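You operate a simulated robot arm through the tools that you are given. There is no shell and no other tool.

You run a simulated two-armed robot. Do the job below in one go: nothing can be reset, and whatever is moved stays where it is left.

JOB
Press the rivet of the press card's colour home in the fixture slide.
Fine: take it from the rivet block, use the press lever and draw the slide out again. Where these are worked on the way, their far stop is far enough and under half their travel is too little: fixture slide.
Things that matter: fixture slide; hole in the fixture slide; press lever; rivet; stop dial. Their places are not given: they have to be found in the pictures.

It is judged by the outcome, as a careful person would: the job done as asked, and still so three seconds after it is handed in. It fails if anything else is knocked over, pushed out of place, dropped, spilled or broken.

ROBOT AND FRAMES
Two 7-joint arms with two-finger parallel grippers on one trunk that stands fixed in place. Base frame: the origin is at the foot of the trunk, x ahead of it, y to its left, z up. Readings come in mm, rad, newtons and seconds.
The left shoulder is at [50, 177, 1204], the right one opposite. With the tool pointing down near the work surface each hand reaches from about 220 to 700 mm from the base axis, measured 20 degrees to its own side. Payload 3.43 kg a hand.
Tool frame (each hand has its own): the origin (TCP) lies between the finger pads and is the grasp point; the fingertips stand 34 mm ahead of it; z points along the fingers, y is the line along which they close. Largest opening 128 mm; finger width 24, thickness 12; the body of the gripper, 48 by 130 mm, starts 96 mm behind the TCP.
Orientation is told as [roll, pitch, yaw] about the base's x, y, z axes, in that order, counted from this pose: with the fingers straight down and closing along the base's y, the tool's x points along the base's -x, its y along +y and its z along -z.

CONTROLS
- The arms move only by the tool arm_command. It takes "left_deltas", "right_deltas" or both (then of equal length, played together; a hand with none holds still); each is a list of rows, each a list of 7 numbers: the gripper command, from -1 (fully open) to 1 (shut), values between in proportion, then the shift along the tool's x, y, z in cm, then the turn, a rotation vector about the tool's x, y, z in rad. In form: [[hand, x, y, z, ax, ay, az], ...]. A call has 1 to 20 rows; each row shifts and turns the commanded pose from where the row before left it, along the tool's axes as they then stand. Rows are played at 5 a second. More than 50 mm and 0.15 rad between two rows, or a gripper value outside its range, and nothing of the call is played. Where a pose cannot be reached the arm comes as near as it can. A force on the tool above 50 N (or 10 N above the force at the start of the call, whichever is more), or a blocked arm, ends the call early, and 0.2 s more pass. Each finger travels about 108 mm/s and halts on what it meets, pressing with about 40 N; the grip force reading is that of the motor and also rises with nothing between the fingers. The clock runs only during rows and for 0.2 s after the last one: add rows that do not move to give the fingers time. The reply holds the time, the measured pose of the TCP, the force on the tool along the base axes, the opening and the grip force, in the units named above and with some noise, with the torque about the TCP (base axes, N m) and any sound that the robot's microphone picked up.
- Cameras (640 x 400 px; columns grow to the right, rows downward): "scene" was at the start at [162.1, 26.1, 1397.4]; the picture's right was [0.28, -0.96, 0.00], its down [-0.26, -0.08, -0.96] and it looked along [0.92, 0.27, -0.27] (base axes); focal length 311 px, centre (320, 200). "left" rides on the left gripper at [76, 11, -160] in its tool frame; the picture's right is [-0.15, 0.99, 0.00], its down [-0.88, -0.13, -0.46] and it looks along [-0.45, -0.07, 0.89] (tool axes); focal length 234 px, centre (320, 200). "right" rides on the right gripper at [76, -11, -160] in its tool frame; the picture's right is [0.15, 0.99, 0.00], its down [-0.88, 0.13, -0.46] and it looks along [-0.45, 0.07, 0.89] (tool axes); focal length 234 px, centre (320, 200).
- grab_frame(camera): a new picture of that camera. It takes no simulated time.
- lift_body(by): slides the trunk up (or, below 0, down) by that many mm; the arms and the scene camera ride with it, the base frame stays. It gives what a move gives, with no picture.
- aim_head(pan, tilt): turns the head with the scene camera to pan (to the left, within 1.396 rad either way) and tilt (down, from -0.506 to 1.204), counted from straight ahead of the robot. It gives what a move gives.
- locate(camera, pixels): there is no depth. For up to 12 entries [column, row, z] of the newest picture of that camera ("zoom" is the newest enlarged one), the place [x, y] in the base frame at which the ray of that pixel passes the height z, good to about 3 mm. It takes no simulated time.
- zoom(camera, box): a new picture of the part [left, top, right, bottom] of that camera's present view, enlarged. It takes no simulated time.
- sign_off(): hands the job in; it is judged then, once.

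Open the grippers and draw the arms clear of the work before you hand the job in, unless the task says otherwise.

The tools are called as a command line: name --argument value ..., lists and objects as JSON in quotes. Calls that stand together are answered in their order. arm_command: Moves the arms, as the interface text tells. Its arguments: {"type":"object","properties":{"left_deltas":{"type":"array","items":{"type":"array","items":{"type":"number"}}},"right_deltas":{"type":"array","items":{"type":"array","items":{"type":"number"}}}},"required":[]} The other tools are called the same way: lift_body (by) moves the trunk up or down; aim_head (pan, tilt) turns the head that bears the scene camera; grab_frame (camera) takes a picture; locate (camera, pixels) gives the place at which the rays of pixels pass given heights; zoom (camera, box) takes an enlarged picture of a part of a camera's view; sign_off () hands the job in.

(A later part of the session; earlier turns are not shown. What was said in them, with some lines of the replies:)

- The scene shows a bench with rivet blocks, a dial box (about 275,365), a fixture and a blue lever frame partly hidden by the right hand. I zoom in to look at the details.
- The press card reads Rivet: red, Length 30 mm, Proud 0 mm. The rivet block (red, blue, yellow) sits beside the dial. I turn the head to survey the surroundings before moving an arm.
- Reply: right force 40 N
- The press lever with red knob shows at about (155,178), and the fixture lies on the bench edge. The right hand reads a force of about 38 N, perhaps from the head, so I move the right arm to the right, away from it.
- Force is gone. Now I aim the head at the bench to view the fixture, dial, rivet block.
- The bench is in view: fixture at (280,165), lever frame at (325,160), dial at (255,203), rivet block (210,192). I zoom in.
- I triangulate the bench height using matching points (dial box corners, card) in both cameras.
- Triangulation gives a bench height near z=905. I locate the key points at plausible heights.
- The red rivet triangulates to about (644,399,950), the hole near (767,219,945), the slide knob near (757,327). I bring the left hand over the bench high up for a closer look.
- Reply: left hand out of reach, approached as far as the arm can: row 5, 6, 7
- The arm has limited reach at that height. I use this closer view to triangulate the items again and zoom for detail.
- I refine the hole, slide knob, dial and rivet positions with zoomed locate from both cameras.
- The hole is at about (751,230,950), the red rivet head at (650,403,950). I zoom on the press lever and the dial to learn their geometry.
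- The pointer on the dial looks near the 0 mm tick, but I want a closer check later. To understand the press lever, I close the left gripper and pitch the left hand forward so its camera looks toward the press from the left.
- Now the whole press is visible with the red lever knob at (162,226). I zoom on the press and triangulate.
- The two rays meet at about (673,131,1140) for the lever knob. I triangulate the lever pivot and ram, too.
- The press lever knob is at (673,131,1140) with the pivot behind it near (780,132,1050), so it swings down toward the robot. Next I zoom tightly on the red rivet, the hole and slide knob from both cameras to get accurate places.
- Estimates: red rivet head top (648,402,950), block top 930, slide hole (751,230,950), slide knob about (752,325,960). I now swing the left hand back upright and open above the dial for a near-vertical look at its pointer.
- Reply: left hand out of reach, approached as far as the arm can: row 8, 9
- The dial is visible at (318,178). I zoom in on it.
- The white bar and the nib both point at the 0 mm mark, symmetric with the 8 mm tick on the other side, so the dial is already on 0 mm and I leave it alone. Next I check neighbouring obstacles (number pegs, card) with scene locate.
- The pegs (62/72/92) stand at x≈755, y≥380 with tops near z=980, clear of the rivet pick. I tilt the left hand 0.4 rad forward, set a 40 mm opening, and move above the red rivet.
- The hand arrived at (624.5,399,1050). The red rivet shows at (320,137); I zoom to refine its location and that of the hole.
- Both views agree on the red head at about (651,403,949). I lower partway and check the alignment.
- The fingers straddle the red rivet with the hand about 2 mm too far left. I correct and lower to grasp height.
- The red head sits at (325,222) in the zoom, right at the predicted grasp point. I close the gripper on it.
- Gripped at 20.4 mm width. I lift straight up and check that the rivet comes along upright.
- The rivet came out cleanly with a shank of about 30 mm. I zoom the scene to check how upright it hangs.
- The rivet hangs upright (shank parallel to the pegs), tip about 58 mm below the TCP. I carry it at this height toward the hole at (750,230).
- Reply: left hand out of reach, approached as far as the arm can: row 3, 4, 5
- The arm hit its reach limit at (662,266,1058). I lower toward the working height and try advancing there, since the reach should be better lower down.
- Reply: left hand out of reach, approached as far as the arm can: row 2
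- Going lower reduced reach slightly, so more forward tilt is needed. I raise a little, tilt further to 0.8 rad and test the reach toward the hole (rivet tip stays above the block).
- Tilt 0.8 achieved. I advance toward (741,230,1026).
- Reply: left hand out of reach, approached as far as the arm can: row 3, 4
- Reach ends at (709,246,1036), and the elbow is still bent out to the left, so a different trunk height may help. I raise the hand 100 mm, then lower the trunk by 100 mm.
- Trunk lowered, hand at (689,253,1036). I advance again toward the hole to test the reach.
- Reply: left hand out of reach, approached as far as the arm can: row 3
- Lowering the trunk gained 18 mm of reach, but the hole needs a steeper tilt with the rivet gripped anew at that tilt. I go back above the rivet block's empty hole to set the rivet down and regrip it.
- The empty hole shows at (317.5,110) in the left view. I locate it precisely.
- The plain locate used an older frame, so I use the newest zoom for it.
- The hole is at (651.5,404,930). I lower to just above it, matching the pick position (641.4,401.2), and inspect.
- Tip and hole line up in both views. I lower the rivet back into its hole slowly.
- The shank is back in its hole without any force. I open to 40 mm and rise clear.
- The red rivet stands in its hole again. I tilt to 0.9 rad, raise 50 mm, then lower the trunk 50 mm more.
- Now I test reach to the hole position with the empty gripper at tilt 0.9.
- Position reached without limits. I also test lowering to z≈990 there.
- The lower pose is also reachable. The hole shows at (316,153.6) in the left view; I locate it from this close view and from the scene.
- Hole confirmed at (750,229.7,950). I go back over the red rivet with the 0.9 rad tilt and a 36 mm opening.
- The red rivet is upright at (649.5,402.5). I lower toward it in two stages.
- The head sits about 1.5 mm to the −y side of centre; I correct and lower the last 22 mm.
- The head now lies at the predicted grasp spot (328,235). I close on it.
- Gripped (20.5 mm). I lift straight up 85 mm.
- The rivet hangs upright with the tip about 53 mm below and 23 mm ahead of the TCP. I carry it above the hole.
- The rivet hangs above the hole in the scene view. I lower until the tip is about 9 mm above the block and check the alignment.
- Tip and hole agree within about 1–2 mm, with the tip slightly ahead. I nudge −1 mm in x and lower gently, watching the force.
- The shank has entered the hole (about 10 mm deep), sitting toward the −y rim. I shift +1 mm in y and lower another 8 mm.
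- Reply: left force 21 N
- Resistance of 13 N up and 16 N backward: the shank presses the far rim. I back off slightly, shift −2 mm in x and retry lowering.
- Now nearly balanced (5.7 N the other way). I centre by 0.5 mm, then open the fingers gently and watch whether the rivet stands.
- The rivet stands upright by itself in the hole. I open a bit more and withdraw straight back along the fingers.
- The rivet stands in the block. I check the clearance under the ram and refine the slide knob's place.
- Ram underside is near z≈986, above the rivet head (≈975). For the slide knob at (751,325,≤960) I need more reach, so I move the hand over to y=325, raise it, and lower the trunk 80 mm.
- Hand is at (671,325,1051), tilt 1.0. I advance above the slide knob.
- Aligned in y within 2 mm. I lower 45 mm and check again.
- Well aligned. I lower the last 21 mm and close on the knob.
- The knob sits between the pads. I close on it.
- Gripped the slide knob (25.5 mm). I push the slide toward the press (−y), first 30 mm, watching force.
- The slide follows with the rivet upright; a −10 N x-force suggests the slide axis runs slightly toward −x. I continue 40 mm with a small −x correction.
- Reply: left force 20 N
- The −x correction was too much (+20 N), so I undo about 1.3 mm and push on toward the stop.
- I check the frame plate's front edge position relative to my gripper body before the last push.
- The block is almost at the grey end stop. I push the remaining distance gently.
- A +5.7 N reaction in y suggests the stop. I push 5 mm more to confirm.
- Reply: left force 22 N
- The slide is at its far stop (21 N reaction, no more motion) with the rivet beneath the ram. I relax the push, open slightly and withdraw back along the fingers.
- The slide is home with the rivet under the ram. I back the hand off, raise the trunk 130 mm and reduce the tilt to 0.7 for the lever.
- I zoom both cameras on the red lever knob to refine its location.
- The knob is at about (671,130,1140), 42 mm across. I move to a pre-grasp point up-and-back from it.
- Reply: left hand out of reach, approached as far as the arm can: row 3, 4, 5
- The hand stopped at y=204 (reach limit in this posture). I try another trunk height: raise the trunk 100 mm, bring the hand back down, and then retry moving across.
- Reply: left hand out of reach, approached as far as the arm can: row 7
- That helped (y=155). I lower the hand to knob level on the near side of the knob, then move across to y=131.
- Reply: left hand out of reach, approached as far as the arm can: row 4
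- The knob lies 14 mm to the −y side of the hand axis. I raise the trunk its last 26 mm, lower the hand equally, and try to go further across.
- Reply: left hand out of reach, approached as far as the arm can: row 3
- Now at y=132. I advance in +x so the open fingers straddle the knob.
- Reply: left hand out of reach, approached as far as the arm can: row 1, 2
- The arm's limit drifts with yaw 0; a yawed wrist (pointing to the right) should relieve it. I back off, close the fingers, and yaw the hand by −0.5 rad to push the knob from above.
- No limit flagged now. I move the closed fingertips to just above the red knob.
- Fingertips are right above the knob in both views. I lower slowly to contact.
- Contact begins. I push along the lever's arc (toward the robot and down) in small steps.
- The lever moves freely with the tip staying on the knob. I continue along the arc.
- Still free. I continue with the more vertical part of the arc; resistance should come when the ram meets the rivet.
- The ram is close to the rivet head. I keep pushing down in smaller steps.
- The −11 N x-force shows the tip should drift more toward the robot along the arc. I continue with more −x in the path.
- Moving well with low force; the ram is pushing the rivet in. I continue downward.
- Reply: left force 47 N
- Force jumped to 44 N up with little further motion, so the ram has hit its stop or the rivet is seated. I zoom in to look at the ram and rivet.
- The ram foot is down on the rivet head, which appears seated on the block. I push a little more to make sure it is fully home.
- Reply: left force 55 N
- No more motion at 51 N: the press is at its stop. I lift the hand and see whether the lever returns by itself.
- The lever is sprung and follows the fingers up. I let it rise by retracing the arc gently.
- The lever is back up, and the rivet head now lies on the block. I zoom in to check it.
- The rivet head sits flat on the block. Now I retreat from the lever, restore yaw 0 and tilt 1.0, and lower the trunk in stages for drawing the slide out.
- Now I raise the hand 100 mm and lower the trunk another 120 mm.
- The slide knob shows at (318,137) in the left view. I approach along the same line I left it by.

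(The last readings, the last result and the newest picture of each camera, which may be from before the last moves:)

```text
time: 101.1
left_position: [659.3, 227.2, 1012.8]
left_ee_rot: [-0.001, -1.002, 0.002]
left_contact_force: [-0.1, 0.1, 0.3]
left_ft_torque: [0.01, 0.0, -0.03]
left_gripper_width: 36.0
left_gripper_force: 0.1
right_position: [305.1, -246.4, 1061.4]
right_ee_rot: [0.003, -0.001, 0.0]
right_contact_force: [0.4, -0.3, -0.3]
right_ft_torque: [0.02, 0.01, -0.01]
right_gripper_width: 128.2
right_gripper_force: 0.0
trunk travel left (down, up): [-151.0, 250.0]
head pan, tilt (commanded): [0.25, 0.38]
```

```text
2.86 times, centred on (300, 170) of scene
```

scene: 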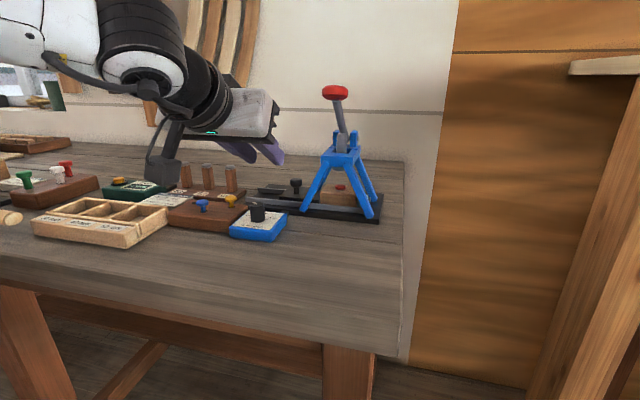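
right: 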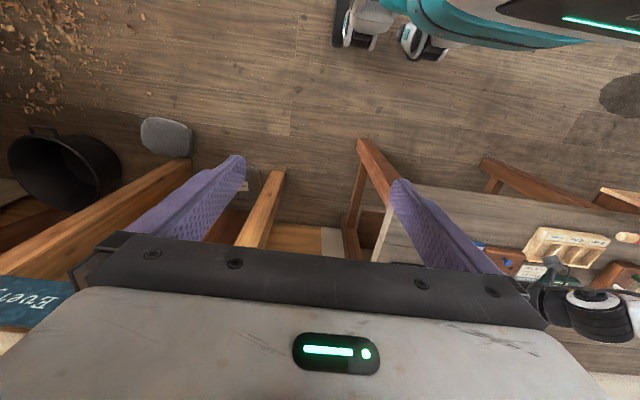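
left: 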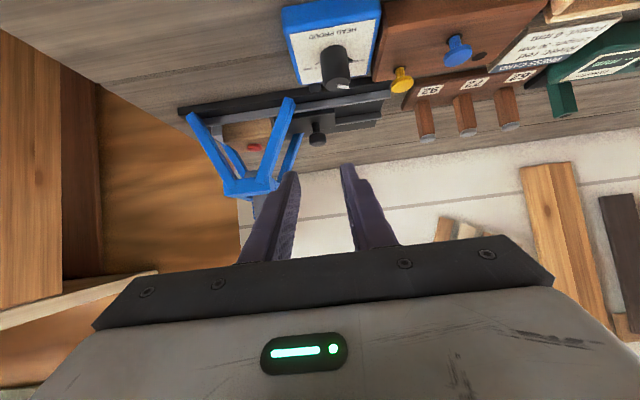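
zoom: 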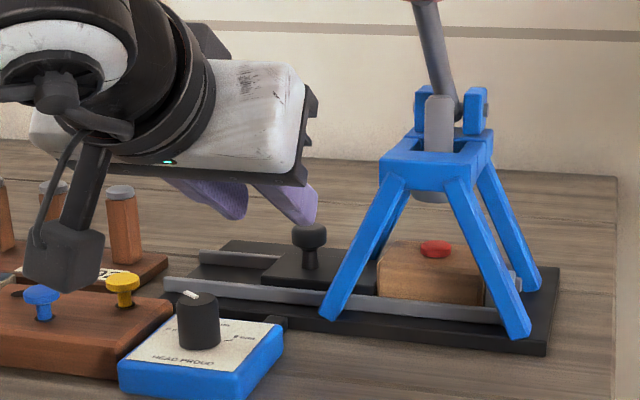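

The knob is straight ahead along the fingers. I advance 50 mm and check.

arm_command --left_deltas '[[0.4375, 0, -0.1, 2.5, 0, 0, 0], [0.4375, 0, -0.1, 2.5, 0, 0, 0], [0.4375, 0, 0, 0, 0, 0, 0]]'

zoom --camera "left" --box '[220, 90, 420, 230]'

zoom --camera "scene" --box '[220, 100, 380, 240]'

```text
time: 101.9
left_position: [702.5, 224.2, 985.5]
left_ee_rot: [-0.001, -1.001, 0.004]
left_contact_force: [0.7, 0.3, -0.1]
left_ft_torque: [0.03, 0.02, 0.0]
left_gripper_width: 35.8
left_gripper_force: 0.0
right_position: [303.9, -245.6, 1061.4]
right_ee_rot: [0.0, 0.001, 0.0]
right_contact_force: [0.0, -0.8, 0.2]
right_ft_torque: [0.0, 0.07, -0.04]
right_gripper_width: 128.2
right_gripper_force: 0.0
trunk travel left (down, up): [-151.0, 250.0]
head pan, tilt (commanded): [0.25, 0.38]
```

```text
2.86 times, centred on (320, 160) of left
```

zoom: 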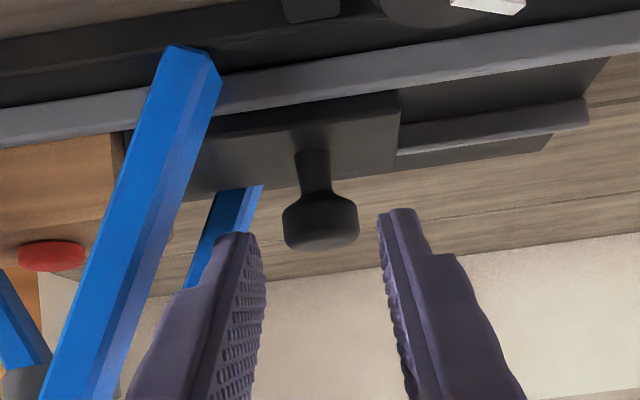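

```text
2.86 times, centred on (300, 170) of scene
```

zoom: 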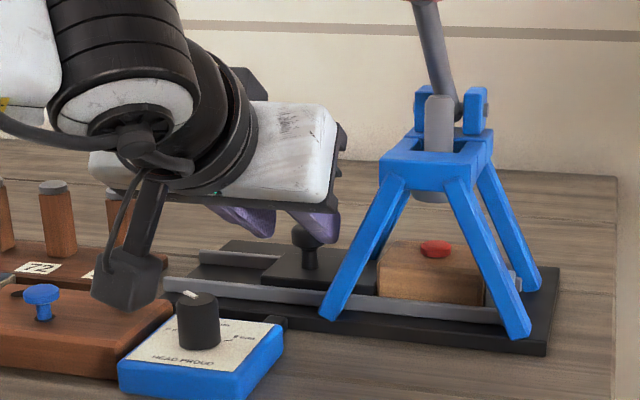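

Centred. I advance the last 35 mm and close on the knob.

arm_command --left_deltas '[[0.4375, 0, 0, 1.75, 0, 0, 0], [0.4375, 0, 0, 1.75, 0, 0, 0], [0.4375, 0, 0, 0, 0, 0, 0], [0.6, 0, 0, 0, 0, 0, 0], [0.8, 0, 0, 0, 0, 0, 0], [0.8, 0, 0, 0, 0, 0, 0]]'

zoom --camera "left" --box '[220, 90, 420, 230]'

zoom --camera "scene" --box '[220, 100, 380, 240]'

```text
time: 103.3
left_position: [732.8, 225.5, 965.3]
left_ee_rot: [0.0, -0.999, 0.004]
left_contact_force: [1.5, -0.1, 0.0]
left_ft_torque: [-0.01, 0.03, 0.0]
left_gripper_width: 25.2
left_gripper_force: 45.6
right_position: [304.6, -244.6, 1061.3]
right_ee_rot: [0.003, 0.0, 0.0]
right_contact_force: [0.2, -0.1, 0.8]
right_ft_torque: [0.01, 0.0, 0.02]
right_gripper_width: 128.0
right_gripper_force: 0.0
trunk travel left (down, up): [-151.0, 250.0]
head pan, tilt (commanded): [0.25, 0.38]
```

```text
2.86 times, centred on (320, 160) of left
```

zoom: 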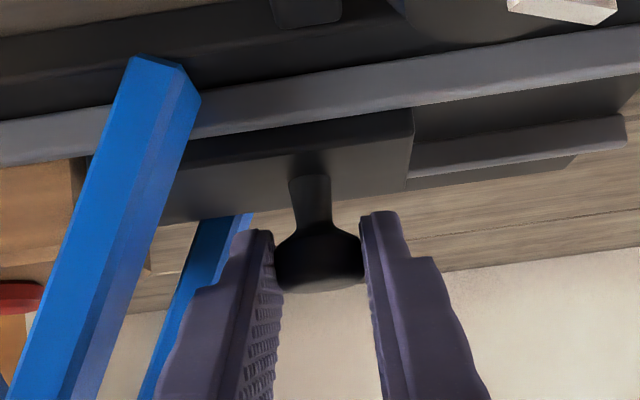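

```text
2.86 times, centred on (300, 170) of scene
```

zoom: 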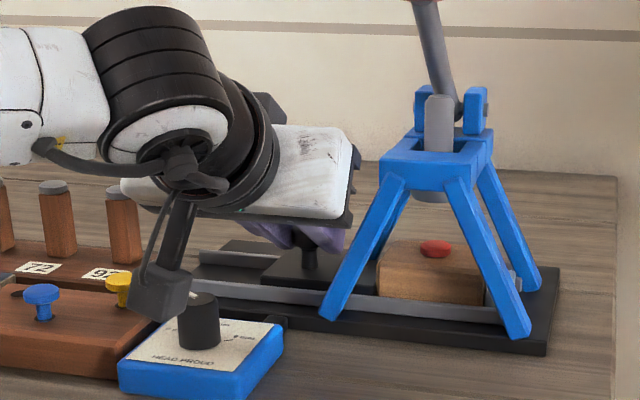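

Gripped at 25.2 mm. I draw the slide out (+y), 50 mm first.

arm_command --left_deltas '[[0.8, 0, 0.6, 0, 0, 0, 0], [0.8, 0, 0.9, 0, 0, 0, 0], [0.8, 0, 0.9, 0, 0, 0, 0], [0.8, 0, 0.9, 0, 0, 0, 0], [0.8, 0, 0.9, 0, 0, 0, 0], [0.8, 0, 0.8, 0, 0, 0, 0], [0.8, 0, 0, 0, 0, 0, 0]]'

zoom --camera "scene" --box '[200, 100, 380, 240]'

```text
time: 104.9
left_position: [732.1, 275.5, 966.7]
left_ee_rot: [-0.004, -1.002, 0.004]
left_contact_force: [9.0, -0.9, 2.2]
left_ft_torque: [-0.04, -0.1, -0.01]
left_gripper_width: 25.1
left_gripper_force: 44.8
right_position: [305.1, -245.0, 1062.1]
right_ee_rot: [0.002, -0.001, 0.0]
right_contact_force: [0.5, -0.3, 0.1]
right_ft_torque: [0.04, 0.0, -0.01]
right_gripper_width: 128.0
right_gripper_force: 0.2
trunk travel left (down, up): [-151.0, 250.0]
head pan, tilt (commanded): [0.25, 0.38]
```

```text
2.86 times, centred on (290, 170) of scene
```

zoom: 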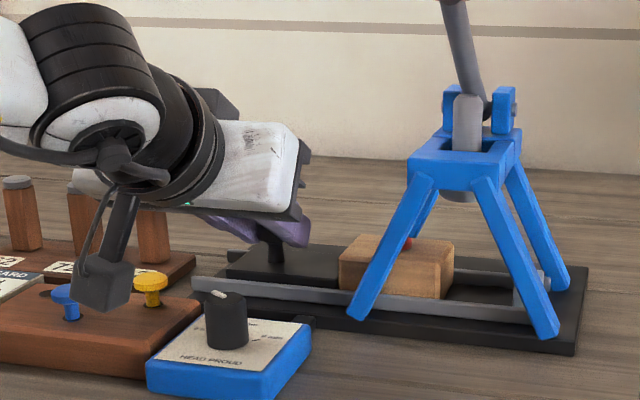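

The slide follows. I continue drawing it out another 45 mm.

arm_command --left_deltas '[[0.8, -0.03, 0.8, 0.05, 0, 0, 0], [0.8, 0, 0.9, 0, 0, 0, 0], [0.8, 0, 0.9, 0, 0, 0, 0], [0.8, 0, 0.9, 0, 0, 0, 0], [0.8, 0, 0.8, 0, 0, 0, 0], [0.8, 0, 0, 0, 0, 0, 0]]'

zoom --camera "scene" --box '[180, 100, 380, 240]'

zoom --camera "left" --box '[200, 90, 440, 230]'

```text
time: 106.3
left_position: [733.6, 316.8, 966.2]
left_ee_rot: [0.0, -1.0, 0.001]
left_contact_force: [-1.3, -1.5, 1.4]
left_ft_torque: [0.09, 0.02, -0.07]
left_gripper_width: 25.2
left_gripper_force: 45.3
right_position: [304.4, -245.3, 1062.1]
right_ee_rot: [0.0, -0.001, 0.002]
right_contact_force: [0.5, 0.6, 0.3]
right_ft_torque: [0.01, 0.02, 0.02]
right_gripper_width: 128.1
right_gripper_force: 0.0
trunk travel left (down, up): [-151.0, 250.0]
head pan, tilt (commanded): [0.25, 0.38]
```

```text
2.86 times, centred on (280, 170) of scene
```

zoom: 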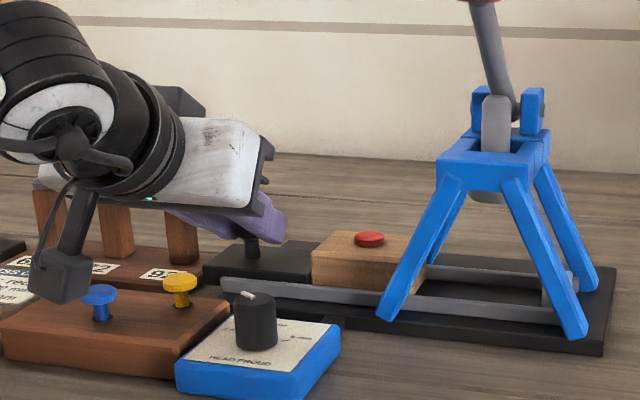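

```text
2.67 times, centred on (320, 160) of left
```

zoom: 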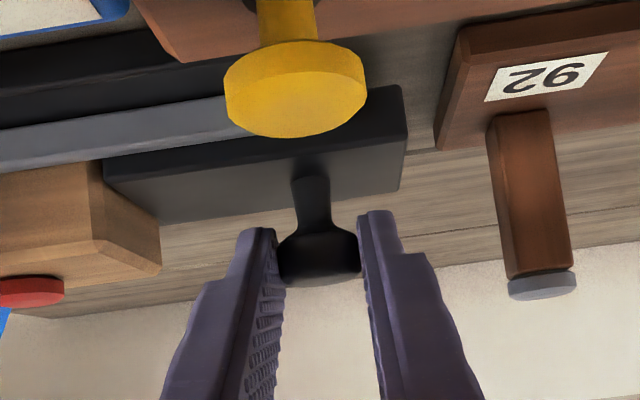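

Slide is at y=317; it started at 324. I pull the remaining 8 mm.

arm_command --left_deltas '[[0.8, 0, 0.4, 0, 0, 0, 0], [0.8, 0, 0.4, 0, 0, 0, 0], [0.8, 0, 0, 0, 0, 0, 0], [0.8, 0, 0, 0, 0, 0, 0]]'

zoom --camera "scene" --box '[180, 100, 380, 240]'

```text
time: 107.3
left_position: [732.0, 324.8, 966.7]
left_ee_rot: [-0.001, -0.999, 0.001]
left_contact_force: [-2.5, -4.6, -0.3]
left_ft_torque: [-0.14, 0.22, -0.02]
left_gripper_width: 25.5
left_gripper_force: 45.7
right_position: [303.9, -245.6, 1061.4]
right_ee_rot: [0.002, 0.0, 0.001]
right_contact_force: [-1.0, -0.6, -0.4]
right_ft_torque: [0.0, 0.03, -0.02]
right_gripper_width: 127.7
right_gripper_force: 0.2
trunk travel left (down, up): [-151.0, 250.0]
head pan, tilt (commanded): [0.25, 0.38]
```

```text
2.86 times, centred on (280, 170) of scene
```

zoom: 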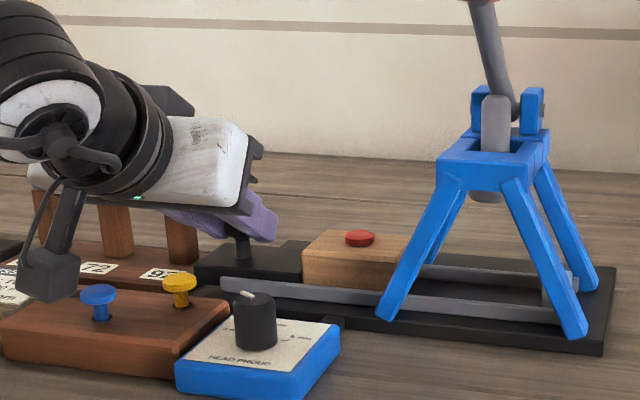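

The slide is back at its outer stop. I open the fingers and rise straight off the knob.

arm_command --left_deltas '[[0.6, 0, -0.05, 0, 0, 0, 0], [0.375, 0, 0, 0, 0, 0, 0], [0.375, 0, 0, 0, 0, 0, 0], [0.375, -0.84, 0, -0.54, 0, 0, 0], [0.375, -1.68, 0, -1.08, 0, 0, 0], [0.375, -1.68, 0, -1.08, 0, 0, 0], [0.375, -1.68, 0, -1.08, 0, 0, 0], [0.375, 0, 0, 0, 0, 0, 0]]'

grab_frame --camera "left"

zoom --camera "scene" --box '[180, 100, 380, 240]'

```text
time: 109.1
left_position: [731.2, 325.2, 1037.7]
left_ee_rot: [-0.002, -1.0, 0.003]
left_contact_force: [-0.5, -0.5, 0.2]
left_ft_torque: [-0.02, -0.01, -0.02]
left_gripper_width: 39.8
left_gripper_force: 0.0
right_position: [304.1, -245.2, 1061.8]
right_ee_rot: [0.001, 0.0, 0.0]
right_contact_force: [-0.9, -0.6, 0.1]
right_ft_torque: [0.0, -0.01, -0.02]
right_gripper_width: 128.2
right_gripper_force: 0.0
trunk travel left (down, up): [-151.0, 250.0]
head pan, tilt (commanded): [0.25, 0.38]
```

```text
taken
```

left: 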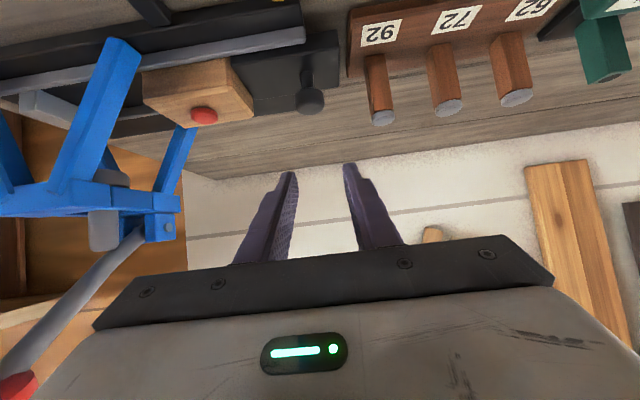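

```text
2.86 times, centred on (280, 170) of scene
```

zoom: 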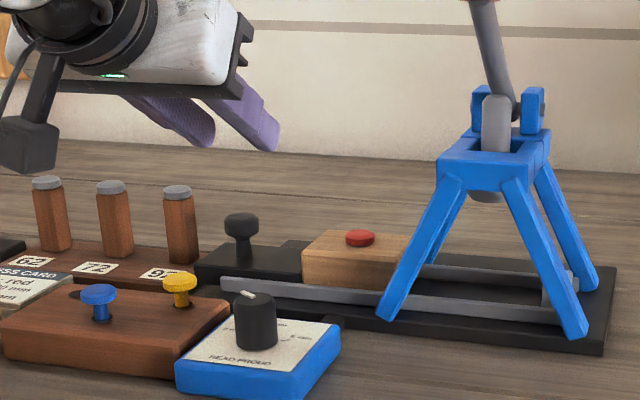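

The slide is out and the rivet head lies on the block. I zoom on the rivet from the left camera for a final check.

zoom --camera "left" --box '[130, 40, 270, 140]'

zoom --camera "scene" --box '[255, 165, 335, 215]'

zoom --camera "scene" --box '[235, 185, 305, 245]'

```text
4.00 times, centred on (200, 90) of left
```

zoom: 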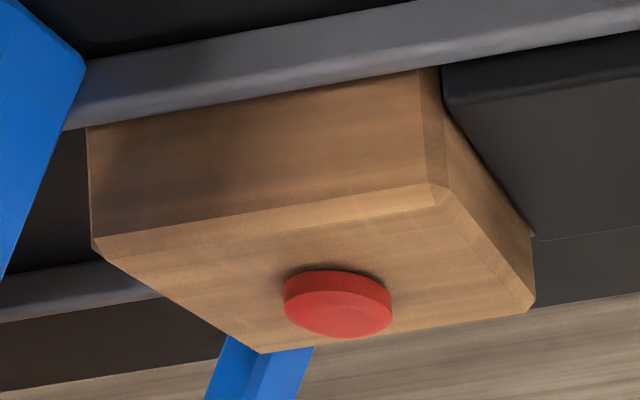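

```text
8.00 times, centred on (295, 190) of scene
```

zoom: 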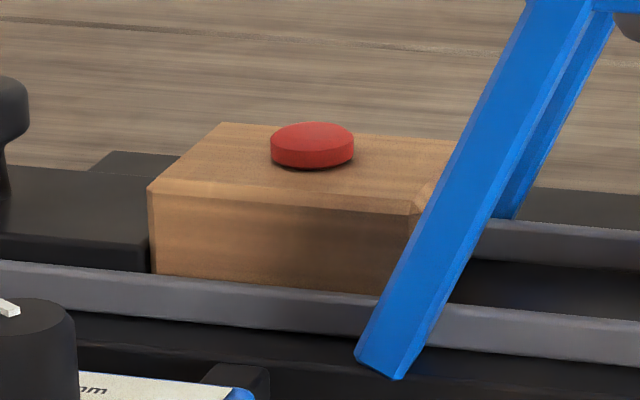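

```text
6.67 times, centred on (270, 215) of scene
```

zoom: 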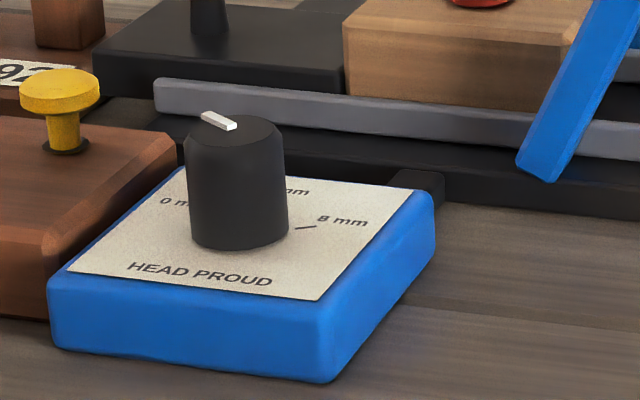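

The head sits flat on the block (0 mm proud) and the dial is unchanged at 0 mm. I draw the left arm back clear of the work and open the gripper.

arm_command --left_deltas '[[0, 0, 0, -3, 0, 0, 0], [-0.4, 0, 0, -3.5, 0, 0, 0], [-0.4, 0, 0, -3.5, 0, 0, 0], [-0.4, -1.5, 0, -3.5, 0, 0, 0], [-0.4, -1.5, 0, -3.5, 0, 0, 0], [-0.4, -1.5, 0, -3.5, 0, 0, 0], [-0.4, 0, 0, 0, 0, 0.14, 0], [-0.4, 0, 0, 0, 0, 0.14, 0], [-0.4, 0, 0, 0, 0, 0.14, 0], [-0.4, 0, 0, 0, 0, 0, 0]]'

grab_frame --camera "scene"

```text
time: 111.3
left_position: [581.1, 345.6, 1178.9]
left_ee_rot: [-0.002, -0.577, 0.004]
left_contact_force: [0.8, -0.3, -0.6]
left_ft_torque: [0.02, 0.01, -0.02]
left_gripper_width: 89.7
left_gripper_force: 0.0
left hand out of reach, approached as far as the arm can: row 9
right_position: [304.4, -245.5, 1060.2]
right_ee_rot: [0.002, 0.0, 0.001]
right_contact_force: [0.9, 0.3, -0.5]
right_ft_torque: [0.03, 0.05, 0.01]
right_gripper_width: 128.0
right_gripper_force: 0.1
trunk travel left (down, up): [-151.0, 250.0]
head pan, tilt (commanded): [0.25, 0.38]
```

```text
taken
```

scene: 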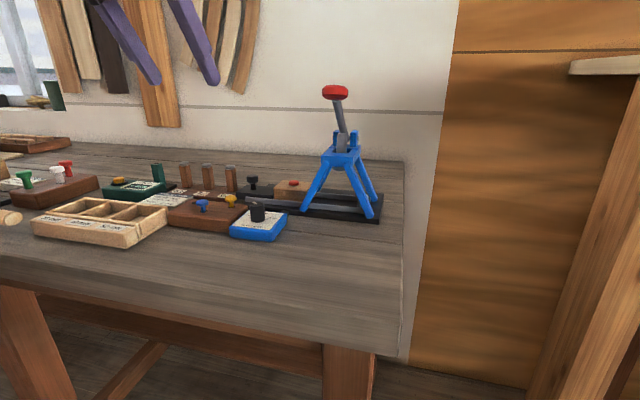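

The work is clear. I raise the trunk again and pull the left hand back toward the robot, fully open.

lift_body --by 200

arm_command --left_deltas '[[-1, 0, 0, 0, 0, 0.14, 0], [-1, 0, 0, 0, 0, 0.14, 0], [-1, 0, 0, 0, 0, 0.14, 0], [-1, 3.5, 0, 1.5, 0, 0, 0], [-1, 3.5, 0, 1.5, 0, 0, 0], [-1, 3.5, 0, 1.5, 0, 0, 0], [-1, 3.5, 0, 1.5, 0, 0, 0], [-1, 0, 0, 0, 0, 0, 0]]'

aim_head --pan 0.25 --tilt 0.6

grab_frame --camera "scene"

```text
time: 113.5
left_position: [581.3, 344.9, 1380.5]
left_ee_rot: [-0.002, -0.58, 0.002]
left_contact_force: [-0.4, -0.4, 0.5]
left_ft_torque: [0.01, 0.01, 0.0]
left_gripper_width: 89.4
left_gripper_force: 0.1
right_position: [305.4, -246.3, 1262.5]
right_ee_rot: [0.003, 0.0, 0.001]
right_contact_force: [0.0, 0.1, -0.7]
right_ft_torque: [-0.02, 0.05, -0.01]
right_gripper_width: 128.3
right_gripper_force: 0.0
trunk travel left (down, up): [-351.0, 50.0]
head pan, tilt (commanded): [0.25, 0.38]
```

```text
time: 115.3
left_position: [397.0, 380.6, 1225.6]
left_ee_rot: [-0.001, -0.162, 0.002]
left_contact_force: [-0.3, -0.2, 0.0]
left_ft_torque: [0.02, 0.03, -0.03]
left_gripper_width: 128.0
left_gripper_force: 0.0
left hand out of reach, approached as far as the arm can: row 1, 2, 3
right_position: [303.7, -245.9, 1260.5]
right_ee_rot: [0.001, 0.001, 0.0]
right_contact_force: [-0.2, -0.5, 0.5]
right_ft_torque: [-0.02, 0.0, -0.01]
right_gripper_width: 128.0
right_gripper_force: 0.0
trunk travel left (down, up): [-351.0, 50.0]
head pan, tilt (commanded): [0.25, 0.38]
```

```text
time: 116.0
left_position: [397.0, 380.8, 1226.1]
left_ee_rot: [-0.002, -0.159, 0.001]
left_contact_force: [-0.6, 0.2, 0.1]
left_ft_torque: [0.03, 0.02, -0.02]
left_gripper_width: 128.1
left_gripper_force: 0.1
right_position: [304.9, -244.3, 1263.0]
right_ee_rot: [0.003, 0.0, 0.001]
right_contact_force: [-0.4, 0.2, 0.4]
right_ft_torque: [-0.02, 0.03, -0.02]
right_gripper_width: 128.0
right_gripper_force: 0.1
trunk travel left (down, up): [-351.0, 50.0]
head pan, tilt (commanded): [0.25, 0.6]
```

```text
taken
```

scene: 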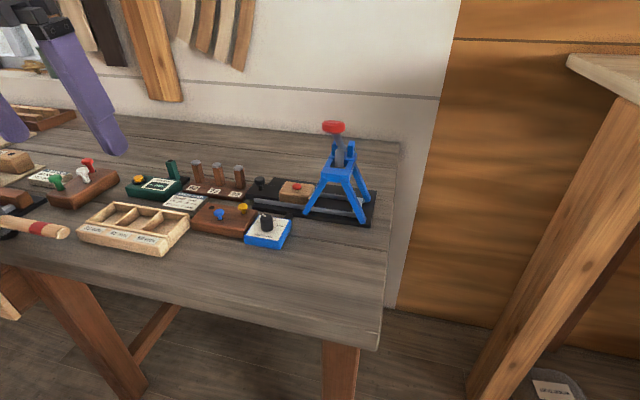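

Everything looks in place. A last zoom over the bench before handing in.

zoom --camera "scene" --box '[60, 110, 390, 260]'

zoom --camera "scene" --box '[230, 170, 330, 250]'

```text
1.94 times, centred on (225, 185) of scene
```

zoom: 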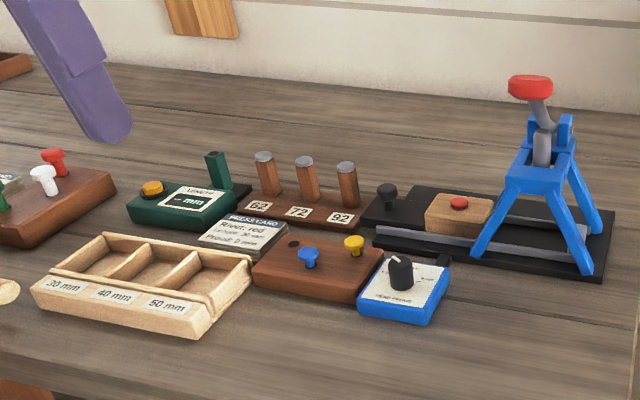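

```text
5.00 times, centred on (280, 210) of scene
```

zoom: 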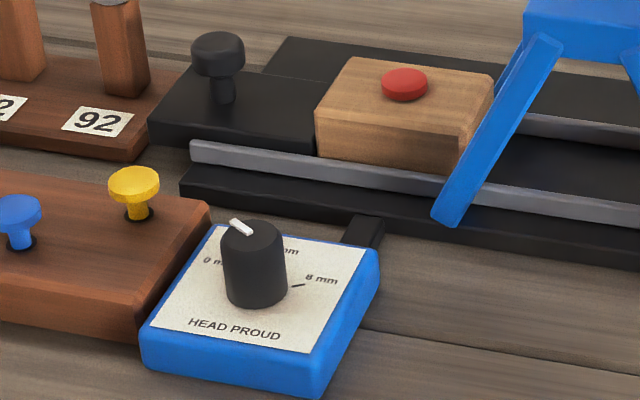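

The red rivet is pressed home flush in the slide. The slide is drawn out, the lever is up, the dial is on 0 mm, and both arms are clear with grippers open. I hand the job in.

sign_off

```text
The job is handed in.
```

The red rivet named on the press card is pressed home in the fixture slide, and I have handed the job in. Its head sits flat on the block, as the card's 0 mm proud asks.

- **Rivet:** I took it from the rivet block. I had to set it back in its hole once and grip it again at a steeper angle, because the arm could not reach the slide with the first grip.
- **Press:** I pushed the slide in to its far stop and pressed the lever until it would go no further, at about 50 N. The lever came back up by itself.
- **Slide:** It is drawn out again to its outer stop.
- **Stop dial:** It already read 0 mm, so I left it alone.

In the last pictures nothing else on the bench had been knocked over or moved. Both grippers are open and the arms are clear of the work.
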